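You operate a simulated robot arm through the tools that you are given. There is no shell and no other tool. Be economical: measure what you need, move in short steps, check, and stop when the job is done.

Carry out the task below with a simulated robot arm. There is one attempt and no reset: what you move stays moved.

Task
Take the pebble from the drum bench top and put it on the card there.

It is judged by the outcome, as a careful person would: the job done as asked, and still so three seconds after it is handed in. It fails if anything else is knocked over, pushed out of place, dropped, spilled or broken.

Robot
A 7-joint arm with a two-finger parallel gripper, fixed in place. Base frame: the origin is at the foot of the arm, x ahead of it, y to its left, z up; the work surface is at about z = 0. Lengths are in mm, angles in rad, forces in N, time in s.
With the tool pointing down near the work surface it reaches from about 220 to 580 mm from the base axis. Its first joint turns from -1.152 to 1.152 rad. Payload 2.5 kg.
The tool frame sits at the grasp point between the pads (the TCP): z along the fingers, y along the line on which they close. The tips reach 23 mm beyond it. Largest opening 94 mm; finger width 38, thickness 10; the body of the gripper, 54 by 96 mm, starts 39 mm behind the TCP.
Orientation is that of the tool frame in the base frame, as a unit quaternion [x, y, z, w]. With the fingers straight down and closing along the base's y, the tool's x points along the base's -x, its y along +y and its z along -z.

Tools
- The arm moves only by the tool send_rows. Its argument "increments" is a list of rows, each a list of 2 entries, a list of its own where there are three numbers: the shift along the base's x, y, z in units of 500 mm (1.0 is 500 mm), then the turn, a rotation vector about the base's x, y, z in units of 90 degrees (1.0 is 90 degrees). In form: [[[x, y, z], [wx, wy, wz]], ...]. A call has 1 to 12 rows; each row is the pose to reach, as a shift and turn from the pose commanded when the call began. "gripper" is the closure, from 0 (fully open) to 1 (shut), set as the call begins (left out, the last holds). A call with a number of a shift or a turn outside -1 to 1 is refused whole. Rows are played at 5 a second. More than 50 mm and 0.15 rad between two rows, or a gripper value outside its range, and nothing of the call is played. A pose out of reach is approached as far as the arm can. The call stops where the force on the tool passes 40 N (or 10 N more than at its start, if that is more) or the arm is blocked; 0.2 s more then pass. Each finger travels about 108 mm/s and halts on what it meets, pressing with about 40 N; the grip force reading is that of the motor and also rises with nothing between the fingers. The clock runs only during rows and for 0.2 s after the last one: add rows that repeat a pose to give the fingers time. The reply holds the time, the measured pose of the TCP, the force on the tool along the base axes, the opening and the grip force, in the units named above and with some noise.
- Cameras (640 x 400 px; columns grow to the right, rows downward): "scene" is fixed at [98.3, -399.5, 555.5]; the picture's right is [0.93, -0.37, 0.00], its down [-0.20, -0.50, -0.84] and it looks along [0.32, 0.78, -0.54] (base axes); focal length 320 px, centre (320, 200). "wrist" rides on the gripper at [-39, 0, -44] in the tool frame; the picture's right is [0.00, -1.00, 0.00], its down [0.97, 0.00, -0.24] and it looks along [0.24, 0.00, 0.97] (tool axes); focal length 218 px, centre (320, 200). There is no depth. A picture from a camera that has moved, and an enlarged one, comes with that camera's place and axes in the base frame and with its lens. The place of the scene camera against the robot may be out by one fixed shift of up to 18 mm in any direction.
- snapshot(camera): a new picture of that camera. The clock stands still meanwhile.
- enlarge(camera, box): a new picture of the part [left, top, right, bottom] of that camera's present view, enlarged. The clock stands still meanwhile.
- close_job(): hands the job in; it is judged then, once.

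Go step by step. Nothing tells you positions but the pictures and the camera data: compare them with the known pose of the tool, close in by small moves and look again before you grip or let go. The budget is 90 turns and 42 pictures, counting those below and the enlarged ones. Unless the task says otherwise, let go and move clear before handing in, and close with one line.

The tools are called after "Request:" as name(argument=value, ...) on one line, values as JSON. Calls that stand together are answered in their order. send_rows: Moves the arm, as the interface text tells. Its arguments: {"type":"object","properties":{"increments":{"type":"array","items":{"type":"array"}},"gripper":{"type":"number"}},"required":["increments"]} The other tools are called the same way: snapshot (camera) takes a picture; enlarge (camera, box) takes an enlarged picture of a part of a camera's view; close_job () hands the job in.

At the start:

```text
time: 0.0
position: [274.3, 316.4, 282.3]
tool_rot: [-0.001, 1.0, 0.0, 0.0]
ft_force: [0.1, -0.1, 0.3]
finger_gap: 93.7
grip_force: 0.0
```

scene: 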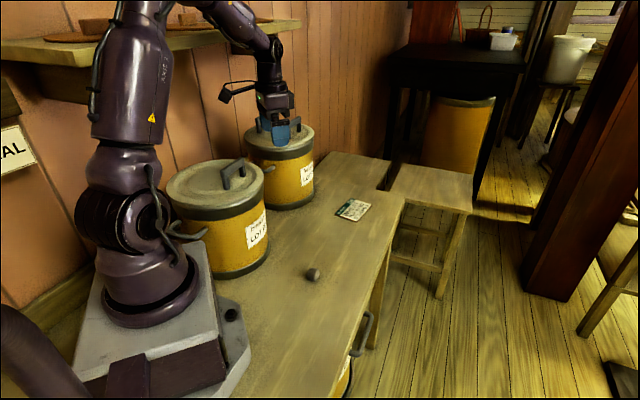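
wrist: 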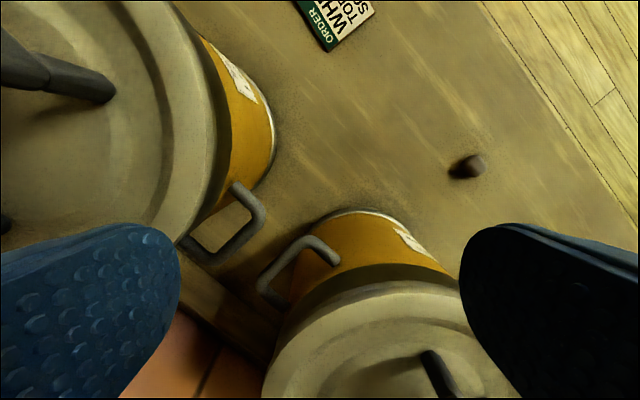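

The pebble is near (286, 99), and the two cameras agree on that. The card is around (500, 315), close to the limit of reach. I'll move level at this height until I'm over the pebble, then look.

Request:
send_rows(increments=[[[0.004, -0.08, 0], [0, 0, 0]], [[0.008, -0.16, 0], [0, 0, 0]], [[0.012, -0.24, 0], [0, 0, 0]], [[0.016, -0.32, 0], [0, 0, 0]], [[0.02, -0.4, 0], [0, 0, 0]], [[0.022, -0.436, 0], [0, 0, 0]], [[0.022, -0.436, -0.08], [0, 0, 0]], [[0.022, -0.436, -0.16], [0, 0, 0]], [[0.022, -0.436, -0.22], [0, 0, 0]], [[0.022, -0.436, -0.22], [0, 0, 0]]], gripper=0)

Request:
snapshot(camera="wrist")

Request:
enlarge(camera="scene", box=[240, 160, 440, 300])

```text
time: 2.2
position: [287.0, 100.1, 172.7]
tool_rot: [-0.001, 1.0, 0.0, 0.0]
ft_force: [0.2, -0.1, -0.4]
finger_gap: 93.8
grip_force: 0.0
```

```text
39 pictures are left
camera wrist: at [324.5, 101.1, 218.6], right [0.0, -1.0, 0.0], down [-0.97, 0.0, 0.24], along [-0.24, 0.0, -0.97], focal length 218 px, centre (320, 200)
```

wrist: 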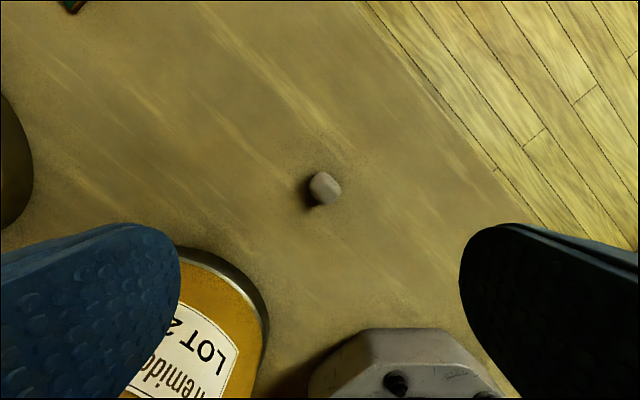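

```text
2.86 times, centred on (340, 230) of scene
camera zoom: at [98.3, -399.5, 555.5], right [0.93, -0.37, 0.0], down [-0.2, -0.5, -0.84], along [0.32, 0.78, -0.54], focal length 914 px, centre (263, 114)
```

zoom: 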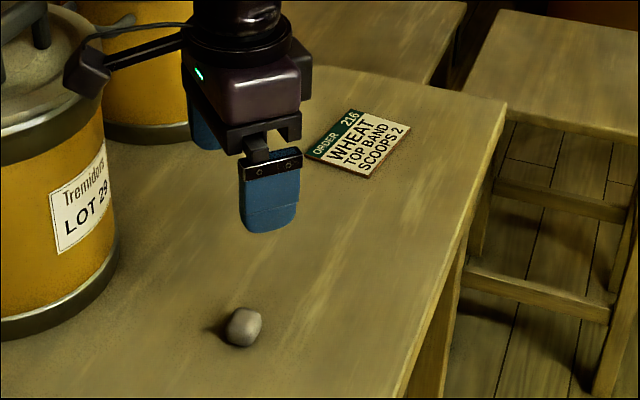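

The pebble is about 28 mm across, at roughly (284, 95), and the fingers have clear space around it. I'll correct sideways and come down partway to check again.

Request:
send_rows(increments=[[[-0.006, -0.01, -0.07], [0, 0, 0]], [[-0.006, -0.01, -0.14], [0, 0, 0]], [[-0.006, -0.01, -0.21], [0, 0, 0]], [[-0.006, -0.01, -0.21], [0, 0, 0]]])

Request:
snapshot(camera="wrist")

Request:
enlarge(camera="scene", box=[240, 200, 400, 300])

```text
time: 3.2
position: [282.2, 94.2, 67.9]
tool_rot: [0.0, 1.0, 0.0, 0.0]
ft_force: [0.5, -0.4, -0.1]
finger_gap: 94.2
grip_force: 0.0
```

```text
37 pictures are left
camera wrist: at [321.2, 95.5, 113.4], right [0.0, -1.0, 0.0], down [-0.97, 0.0, 0.24], along [-0.24, 0.0, -0.97], focal length 218 px, centre (320, 200)
```

wrist: 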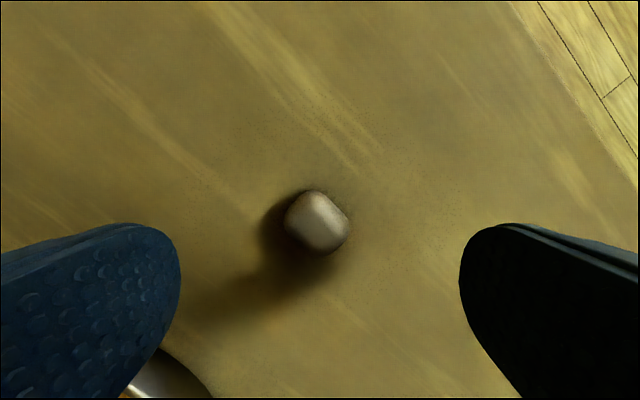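

```text
4.00 times, centred on (320, 250) of scene
camera zoom: at [98.3, -399.4, 555.5], right [0.93, -0.37, 0.0], down [-0.2, -0.5, -0.84], along [0.32, 0.78, -0.54], focal length 1279 px, centre (320, 0)
```

zoom: 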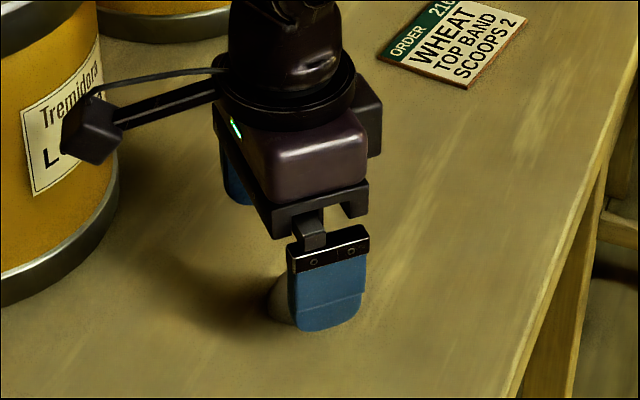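

The pebble now reads (285.5, 97). It looks like a rounded block turned relative to the pads, so I'll check its orientation more closely.

Request:
enlarge(camera="wrist", box=[240, 170, 400, 270])

```text
4.00 times, centred on (320, 220) of wrist
camera zoom: at [321.2, 95.5, 113.4], right [0.0, -1.0, 0.0], down [-0.97, 0.0, 0.24], along [-0.24, 0.0, -0.97], focal length 873 px, centre (320, 120)
```

zoom: 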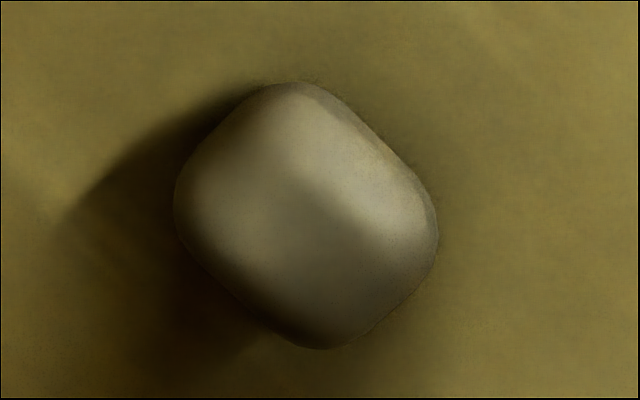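

The pebble's flatter, closer pair of faces (about 24 mm apart) lines up with a +45° turn of the gripper. I'll turn and re-centre above it, then check.

Request:
send_rows(increments=[[[0.001, 0.001, 0], [0, 0, 0.083]], [[0.002, 0.002, 0], [0, 0, 0.166]], [[0.003, 0.003, 0], [0, 0, 0.25]], [[0.004, 0.004, 0], [0, 0, 0.333]], [[0.005, 0.006, 0], [0, 0, 0.416]], [[0.006, 0.007, 0], [0, 0, 0.5]], [[0.006, 0.007, 0], [0, 0, 0.5]]])

Request:
snapshot(camera="wrist")

```text
time: 4.8
position: [286.7, 97.8, 68.5]
tool_rot: [-0.384, 0.924, 0.0, 0.0]
ft_force: [-0.2, -0.6, 0.6]
finger_gap: 94.1
grip_force: 0.0
```

```text
34 pictures are left
camera wrist: at [312.5, 126.6, 113.9], right [0.71, -0.71, 0.0], down [-0.68, -0.69, 0.24], along [-0.17, -0.17, -0.97], focal length 218 px, centre (320, 200)
```

wrist: 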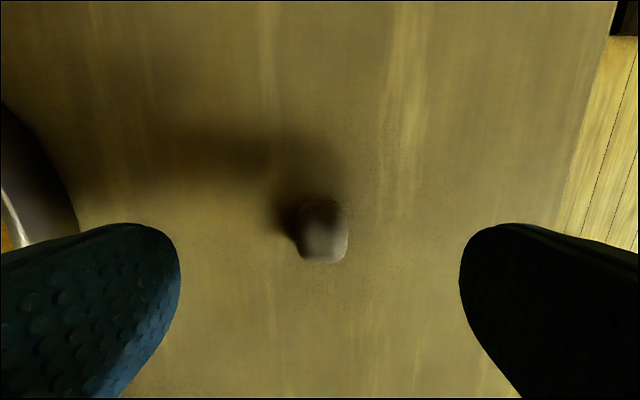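

The faces now line up with the pads and the pebble is centred to within 2 mm. I'll go down to about z = 28, so the fingertips sit about 5 mm above the bench.

Request:
send_rows(increments=[[[-0.002, -0.002, -0.03], [0, 0, 0]], [[-0.003, -0.002, -0.06], [0, 0, 0]], [[-0.003, -0.002, -0.079], [0, 0, 0]], [[-0.003, -0.002, -0.079], [0, 0, 0]]])

Request:
snapshot(camera="wrist")

Request:
enlarge(camera="scene", box=[240, 200, 400, 300])

```text
time: 5.8
position: [283.8, 96.3, 29.3]
tool_rot: [-0.383, 0.924, 0.0, 0.0]
ft_force: [-0.2, -0.1, -0.3]
finger_gap: 94.2
grip_force: 0.1
```

```text
33 pictures are left
camera wrist: at [310.8, 124.9, 74.2], right [0.71, -0.71, 0.0], down [-0.69, -0.69, 0.24], along [-0.17, -0.17, -0.97], focal length 218 px, centre (320, 200)
```

wrist: 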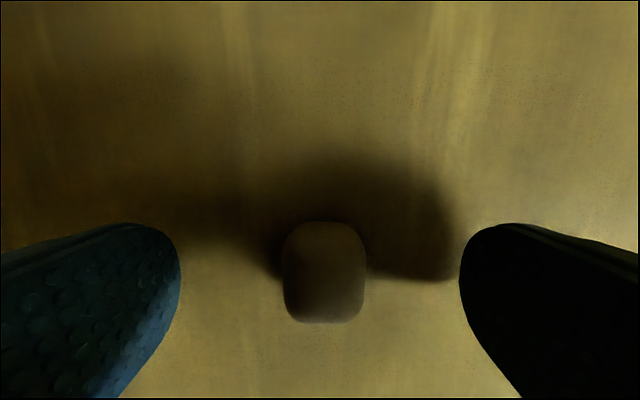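

```text
4.00 times, centred on (320, 250) of scene
camera zoom: at [98.3, -399.4, 555.5], right [0.93, -0.37, 0.0], down [-0.2, -0.5, -0.84], along [0.32, 0.78, -0.54], focal length 1279 px, centre (320, 0)
```

zoom: 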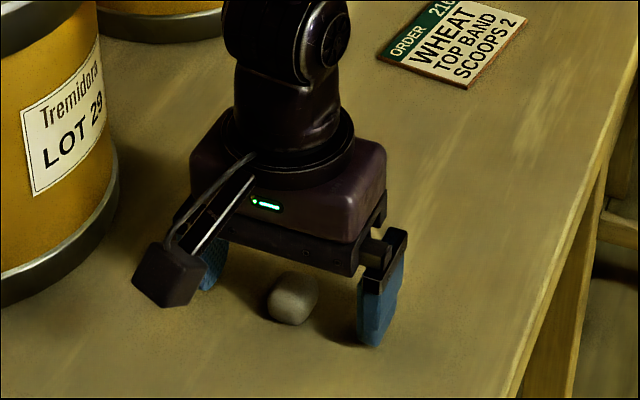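

The pebble is centred between the pads in both directions, so I'll close the gripper.

Request:
send_rows(increments=[[[0, 0, 0], [0, 0, 0]], [[0, 0, 0], [0, 0, 0]], [[0, 0, 0], [0, 0, 0]], [[0, 0, 0], [0, 0, 0]], [[0, 0, 0], [0, 0, 0]]], gripper=1)

Request:
snapshot(camera="wrist")

```text
time: 7.0
position: [282.2, 97.7, 29.4]
tool_rot: [-0.383, 0.924, 0.001, 0.001]
ft_force: [-0.5, -0.1, -0.2]
finger_gap: 22.9
grip_force: 40.2
```

```text
31 pictures are left
camera wrist: at [310.7, 124.9, 74.3], right [0.71, -0.71, 0.0], down [-0.69, -0.69, 0.24], along [-0.17, -0.17, -0.97], focal length 218 px, centre (320, 200)
```

wrist: 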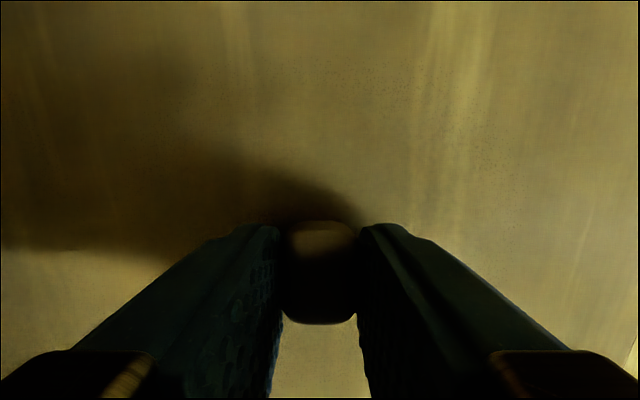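

The gripper holds the pebble with a 22.9 mm gap and 40 N. I'll lift it straight up and check the hold.

Request:
send_rows(increments=[[[0, 0, 0.03], [0, 0, 0]], [[0, 0, 0.1], [0, 0, 0]], [[0, 0, 0.18], [0, 0, 0]], [[0, 0, 0.26], [0, 0, 0]], [[0, 0, 0.26], [0, 0, 0]]])

Request:
snapshot(camera="wrist")

Request:
enlarge(camera="scene", box=[240, 140, 440, 265])

```text
time: 8.2
position: [284.7, 95.2, 158.9]
tool_rot: [-0.383, 0.924, 0.001, 0.0]
ft_force: [-0.2, -0.1, -1.0]
finger_gap: 22.8
grip_force: 39.9
```

```text
30 pictures are left
camera wrist: at [310.0, 124.7, 204.6], right [0.71, -0.71, 0.0], down [-0.69, -0.69, 0.24], along [-0.17, -0.17, -0.97], focal length 218 px, centre (320, 200)
```

wrist: 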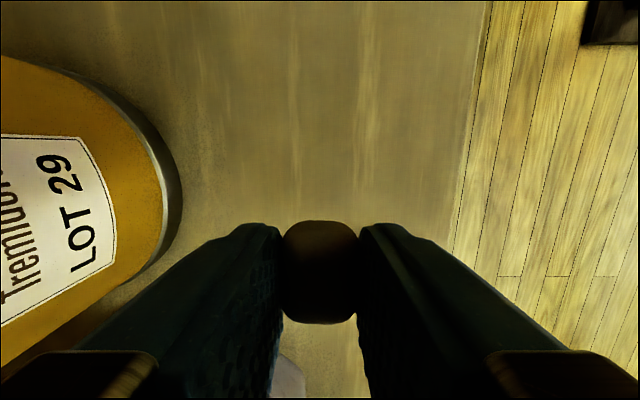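

```text
3.20 times, centred on (340, 202) of scene
camera zoom: at [98.3, -399.5, 555.5], right [0.93, -0.37, 0.0], down [-0.2, -0.5, -0.84], along [0.32, 0.78, -0.54], focal length 1024 px, centre (256, 192)
```

zoom: 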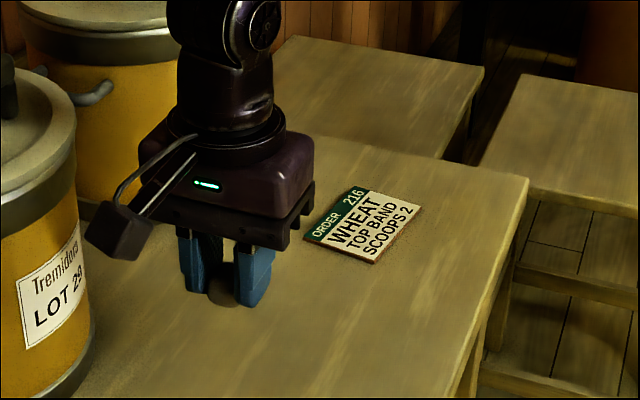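

The pebble is held firmly. By the scene camera the card's centre is near (500, 308). I'll carry the pebble most of the way and measure the card with the wrist camera.

Request:
send_rows(increments=[[[0.058, 0.059, 0], [0, 0, 0]], [[0.117, 0.118, 0], [0, 0, 0]], [[0.175, 0.176, 0], [0, 0, 0]], [[0.233, 0.235, 0], [0, 0, 0]], [[0.292, 0.294, 0], [0, 0, 0]], [[0.292, 0.294, 0], [0, 0, 0]]])

Request:
snapshot(camera="wrist")

Request:
snapshot(camera="scene")

```text
time: 9.6
position: [429.0, 244.6, 159.1]
tool_rot: [-0.383, 0.924, 0.0, 0.0]
ft_force: [0.7, 0.2, -0.4]
finger_gap: 22.7
grip_force: 39.6
```

```text
28 pictures are left
camera wrist: at [456.6, 272.5, 204.4], right [0.71, -0.71, 0.0], down [-0.69, -0.69, 0.24], along [-0.17, -0.17, -0.97], focal length 218 px, centre (320, 200)
```

wrist: 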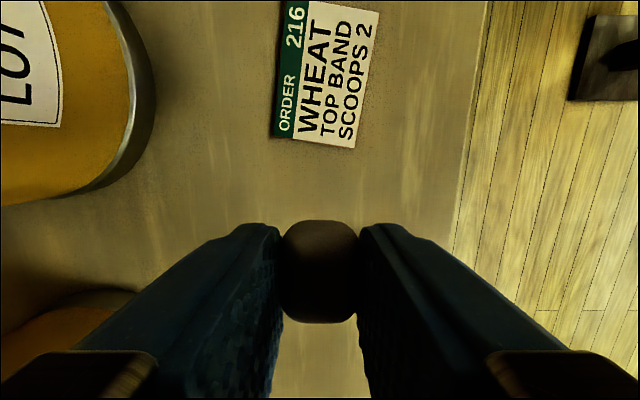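

```text
27 pictures are left
```

scene: 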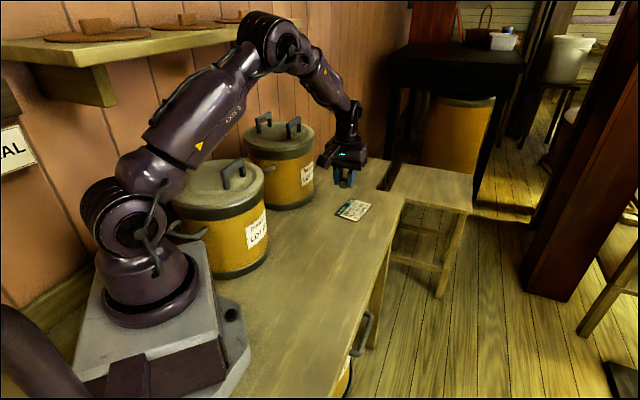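

The wrist camera puts the card's centre at about (502, 312), which agrees with the scene view. I'll aim for (490, 303), well inside the card and within reach, staying high first and then lowering to about z = 95.

Request:
send_rows(increments=[[[0.06, 0.058, 0], [0, 0, 0]], [[0.12, 0.118, 0], [0, 0, 0]], [[0.12, 0.118, -0.06], [0, 0, 0]], [[0.12, 0.118, -0.12], [0, 0, 0]], [[0.12, 0.118, -0.12], [0, 0, 0]]])

Request:
snapshot(camera="wrist")

Request:
enlarge(camera="scene", box=[280, 140, 440, 240])

```text
time: 10.8
position: [488.7, 302.5, 98.8]
tool_rot: [-0.383, 0.924, 0.0, 0.0]
ft_force: [-0.8, -0.3, 0.0]
finger_gap: 22.9
grip_force: 40.6
```

```text
26 pictures are left
camera wrist: at [516.4, 331.7, 144.4], right [0.71, -0.71, 0.0], down [-0.69, -0.69, 0.24], along [-0.17, -0.17, -0.97], focal length 218 px, centre (320, 200)
```

wrist: 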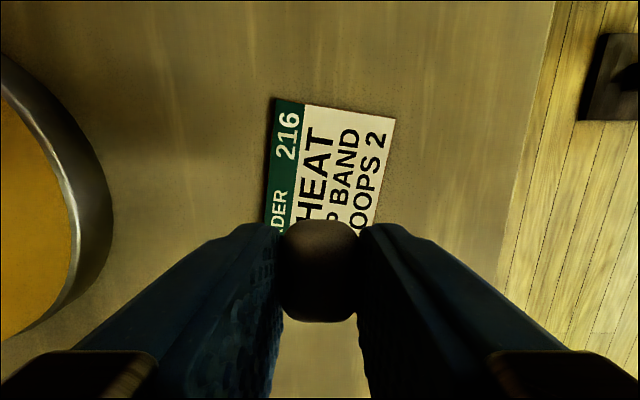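

```text
4.00 times, centred on (360, 190) of scene
camera zoom: at [98.3, -399.4, 555.5], right [0.93, -0.37, 0.0], down [-0.2, -0.5, -0.84], along [0.32, 0.78, -0.54], focal length 1279 px, centre (160, 240)
```

zoom: 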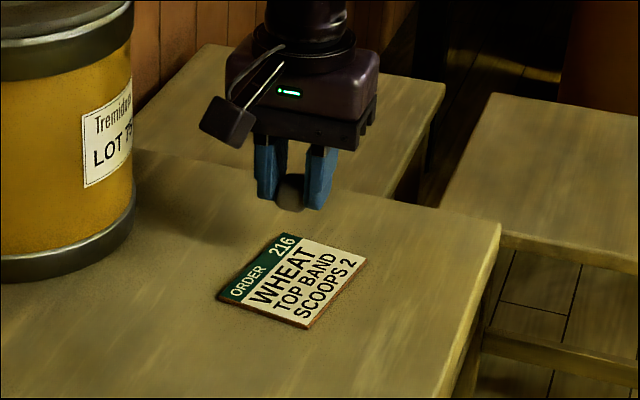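

The pebble is over the card, about 11 mm short of its centre (roughly 497, 310), which is well inside the edges. I'll lower to just above contact, then creep down watching the force.

Request:
send_rows(increments=[[[0.004, 0.004, -0.05], [0, 0, 0]], [[0.006, 0.006, -0.09], [0, 0, 0]], [[0.006, 0.006, -0.12], [0, 0, 0]], [[0.006, 0.006, -0.124], [0, 0, 0]], [[0.006, 0.006, -0.124], [0, 0, 0]]])

Request:
snapshot(camera="wrist")

Request:
enlarge(camera="scene", box=[320, 180, 400, 230])

```text
time: 12.0
position: [493.1, 304.2, 36.5]
tool_rot: [-0.383, 0.924, 0.0, 0.0]
ft_force: [-0.2, -0.3, -1.1]
finger_gap: 22.7
grip_force: 39.8
```

```text
24 pictures are left
camera wrist: at [519.6, 334.5, 82.2], right [0.71, -0.71, 0.0], down [-0.69, -0.69, 0.24], along [-0.17, -0.17, -0.97], focal length 218 px, centre (320, 200)
```

wrist: 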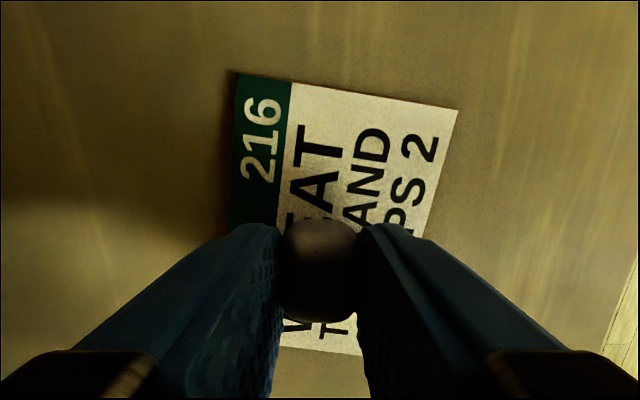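

```text
8.00 times, centred on (360, 205) of scene
camera zoom: at [98.3, -399.4, 555.5], right [0.93, -0.37, 0.0], down [-0.2, -0.5, -0.84], along [0.32, 0.78, -0.54], focal length 2559 px, centre (0, 160)
```

zoom: 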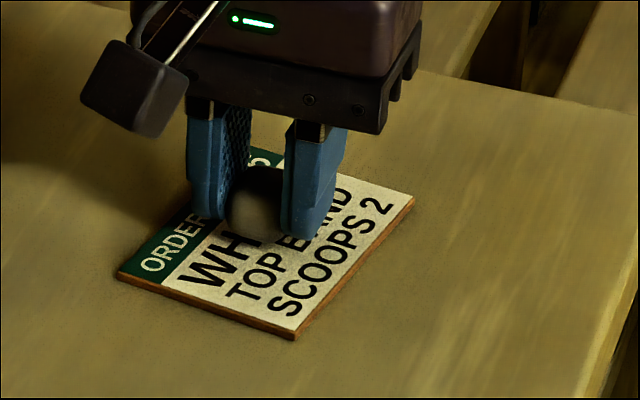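

The pebble hangs just above the middle of the card, and the card hasn't moved. I'll creep down in small steps.

Request:
send_rows(increments=[[[0, 0, -0.002], [0, 0, 0]], [[0, 0, -0.004], [0, 0, 0]], [[0, 0, -0.004], [0, 0, 0]]])

```text
time: 12.8
position: [491.8, 306.3, 33.5]
tool_rot: [-0.382, 0.924, 0.0, 0.0]
ft_force: [-0.1, 0.0, -0.9]
finger_gap: 22.5
grip_force: 40.7
```

There's no contact yet, so I'll go down another millimetre.

Request:
send_rows(increments=[[[0, 0, -0.001], [0, 0, 0]], [[0, 0, -0.002], [0, 0, 0]], [[0, 0, -0.002], [0, 0, 0]]])

Request:
enlarge(camera="scene", box=[330, 190, 378, 220])

```text
time: 13.6
position: [492.8, 305.7, 33.5]
tool_rot: [-0.383, 0.924, 0.0, 0.0]
ft_force: [-0.2, -0.8, 0.7]
finger_gap: 22.3
grip_force: 39.9
```

```text
13.33 times, centred on (354, 205) of scene
camera zoom: at [98.3, -399.4, 555.5], right [0.93, -0.37, 0.0], down [-0.2, -0.5, -0.84], along [0.32, 0.78, -0.54], focal length 4265 px, centre (-133, 133)
```

zoom: 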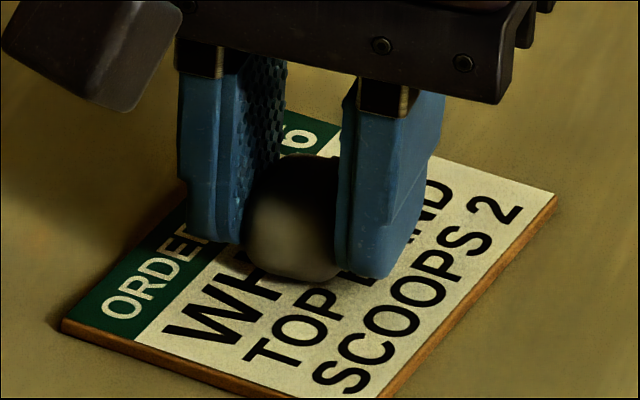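

It's at or very close to contact, so one more millimetre to confirm it.

Request:
send_rows(increments=[[[0, 0, -0.001], [0, 0, 0]], [[0, 0, -0.002], [0, 0, 0]], [[0, 0, -0.002], [0, 0, 0]]])

```text
time: 14.4
position: [491.8, 305.3, 33.3]
tool_rot: [-0.383, 0.924, 0.0, 0.0]
ft_force: [0.4, -0.2, -0.7]
finger_gap: 22.5
grip_force: 40.5
```

The force still isn't rising, so I'll keep going down in 1 mm steps.

Request:
send_rows(increments=[[[0, 0, -0.001], [0, 0, 0]], [[0, 0, -0.002], [0, 0, 0]], [[0, 0, -0.002], [0, 0, 0]], [[0, 0, -0.002], [0, 0, 0]]])

Request:
enlarge(camera="scene", box=[330, 190, 378, 220])

```text
time: 15.4
position: [494.0, 305.4, 32.3]
tool_rot: [-0.383, 0.924, 0.0, 0.001]
ft_force: [-0.3, 0.8, 4.3]
finger_gap: 22.5
grip_force: 40.4
```

```text
13.33 times, centred on (354, 205) of scene
camera zoom: at [98.3, -399.5, 555.5], right [0.93, -0.37, 0.0], down [-0.2, -0.5, -0.84], along [0.32, 0.78, -0.54], focal length 4265 px, centre (-133, 133)
```

zoom: 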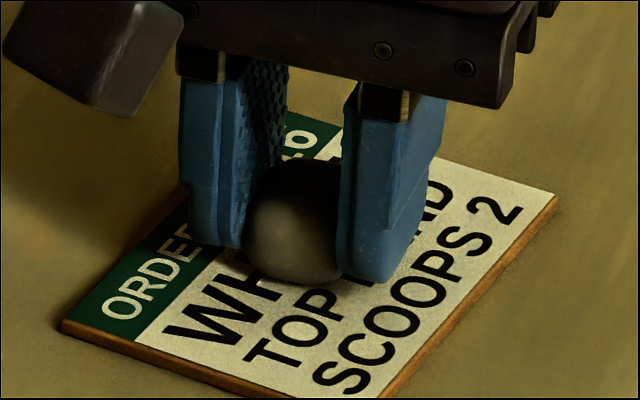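

A 4 N upward force shows the pebble is resting on the card. I'll open partway to release it gently.

Request:
send_rows(increments=[[[0, 0, 0], [0, 0, 0]], [[0, 0, 0], [0, 0, 0]], [[0, 0, 0], [0, 0, 0]]], gripper=0.5)

Request:
snapshot(camera="wrist")

```text
time: 16.2
position: [493.9, 305.5, 32.2]
tool_rot: [-0.383, 0.924, 0.001, 0.0]
ft_force: [0.1, 0.4, 0.1]
finger_gap: 47.1
grip_force: 0.0
```

```text
20 pictures are left
camera wrist: at [519.9, 334.2, 77.4], right [0.71, -0.71, 0.0], down [-0.69, -0.69, 0.24], along [-0.17, -0.17, -0.97], focal length 218 px, centre (320, 200)
```

wrist: 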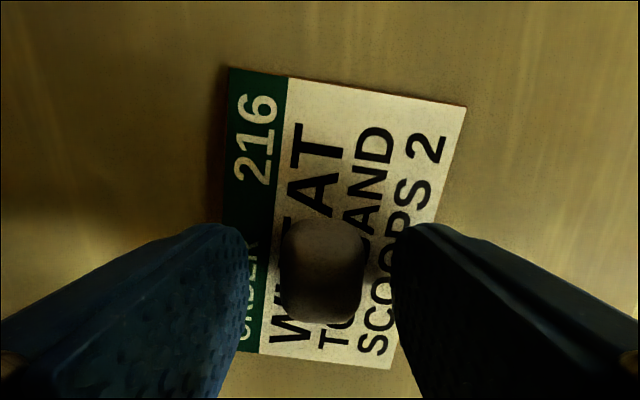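

The pebble is free and sitting on the card. I'll raise straight up, clear of it.

Request:
send_rows(increments=[[[0, 0, 0.02], [0, 0, 0]], [[0, 0, 0.06], [0, 0, 0]], [[0, 0, 0.13], [0, 0, 0]], [[0, 0, 0.2], [0, 0, 0]], [[0, 0, 0.26], [0, 0, 0]], [[0, 0, 0.26], [0, 0, 0]]])

Request:
snapshot(camera="wrist")

Request:
snapshot(camera="scene")

Request:
enlarge(camera="scene", box=[320, 180, 400, 230])

```text
time: 17.6
position: [494.3, 306.6, 162.0]
tool_rot: [-0.382, 0.924, 0.0, 0.001]
ft_force: [-0.7, -0.7, 0.4]
finger_gap: 47.0
grip_force: 0.1
```

```text
19 pictures are left
camera wrist: at [520.2, 335.0, 208.1], right [0.71, -0.71, 0.0], down [-0.69, -0.69, 0.24], along [-0.17, -0.17, -0.97], focal length 218 px, centre (320, 200)
```

wrist: 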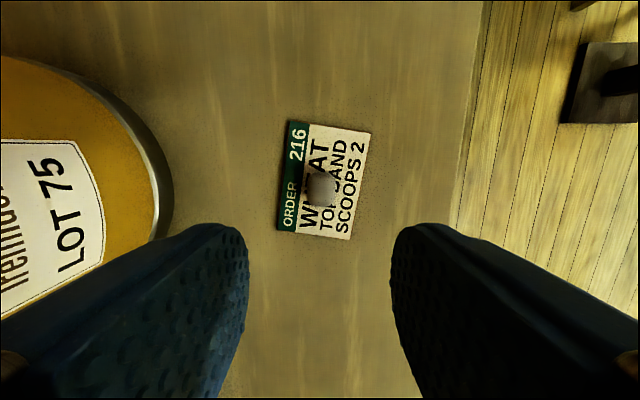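

```text
18 pictures are left
```

scene: 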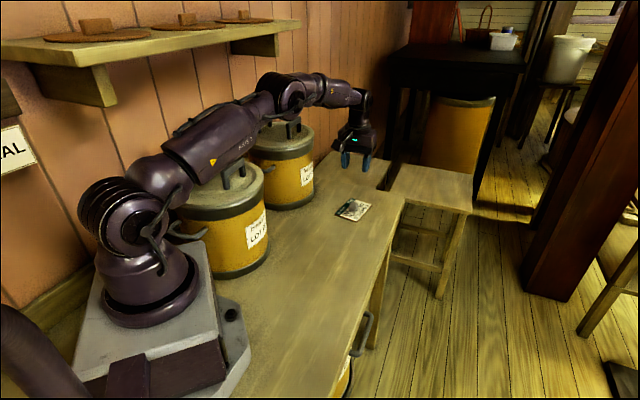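

```text
8.00 times, centred on (360, 205) of scene
camera zoom: at [98.3, -399.5, 555.5], right [0.93, -0.37, 0.0], down [-0.2, -0.5, -0.84], along [0.32, 0.78, -0.54], focal length 2559 px, centre (0, 160)
```

zoom: 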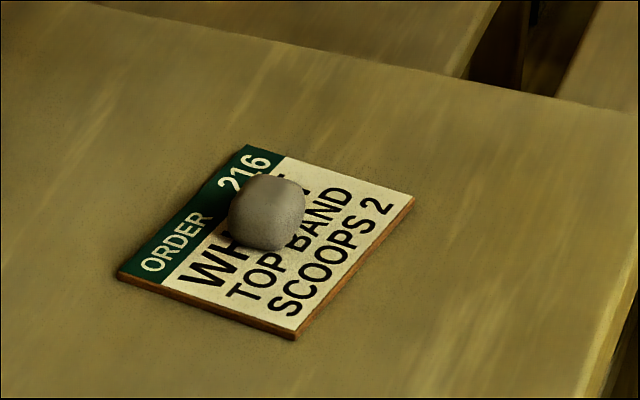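

The pebble rests near the middle of the card. The card hasn't shifted, the drums haven't been touched and the gripper is clear, so I'm handing in.

Request:
close_job()

```text
The job is handed in.
```

The pebble is on the card on the drum bench top, nothing else was moved, and the job is handed in.
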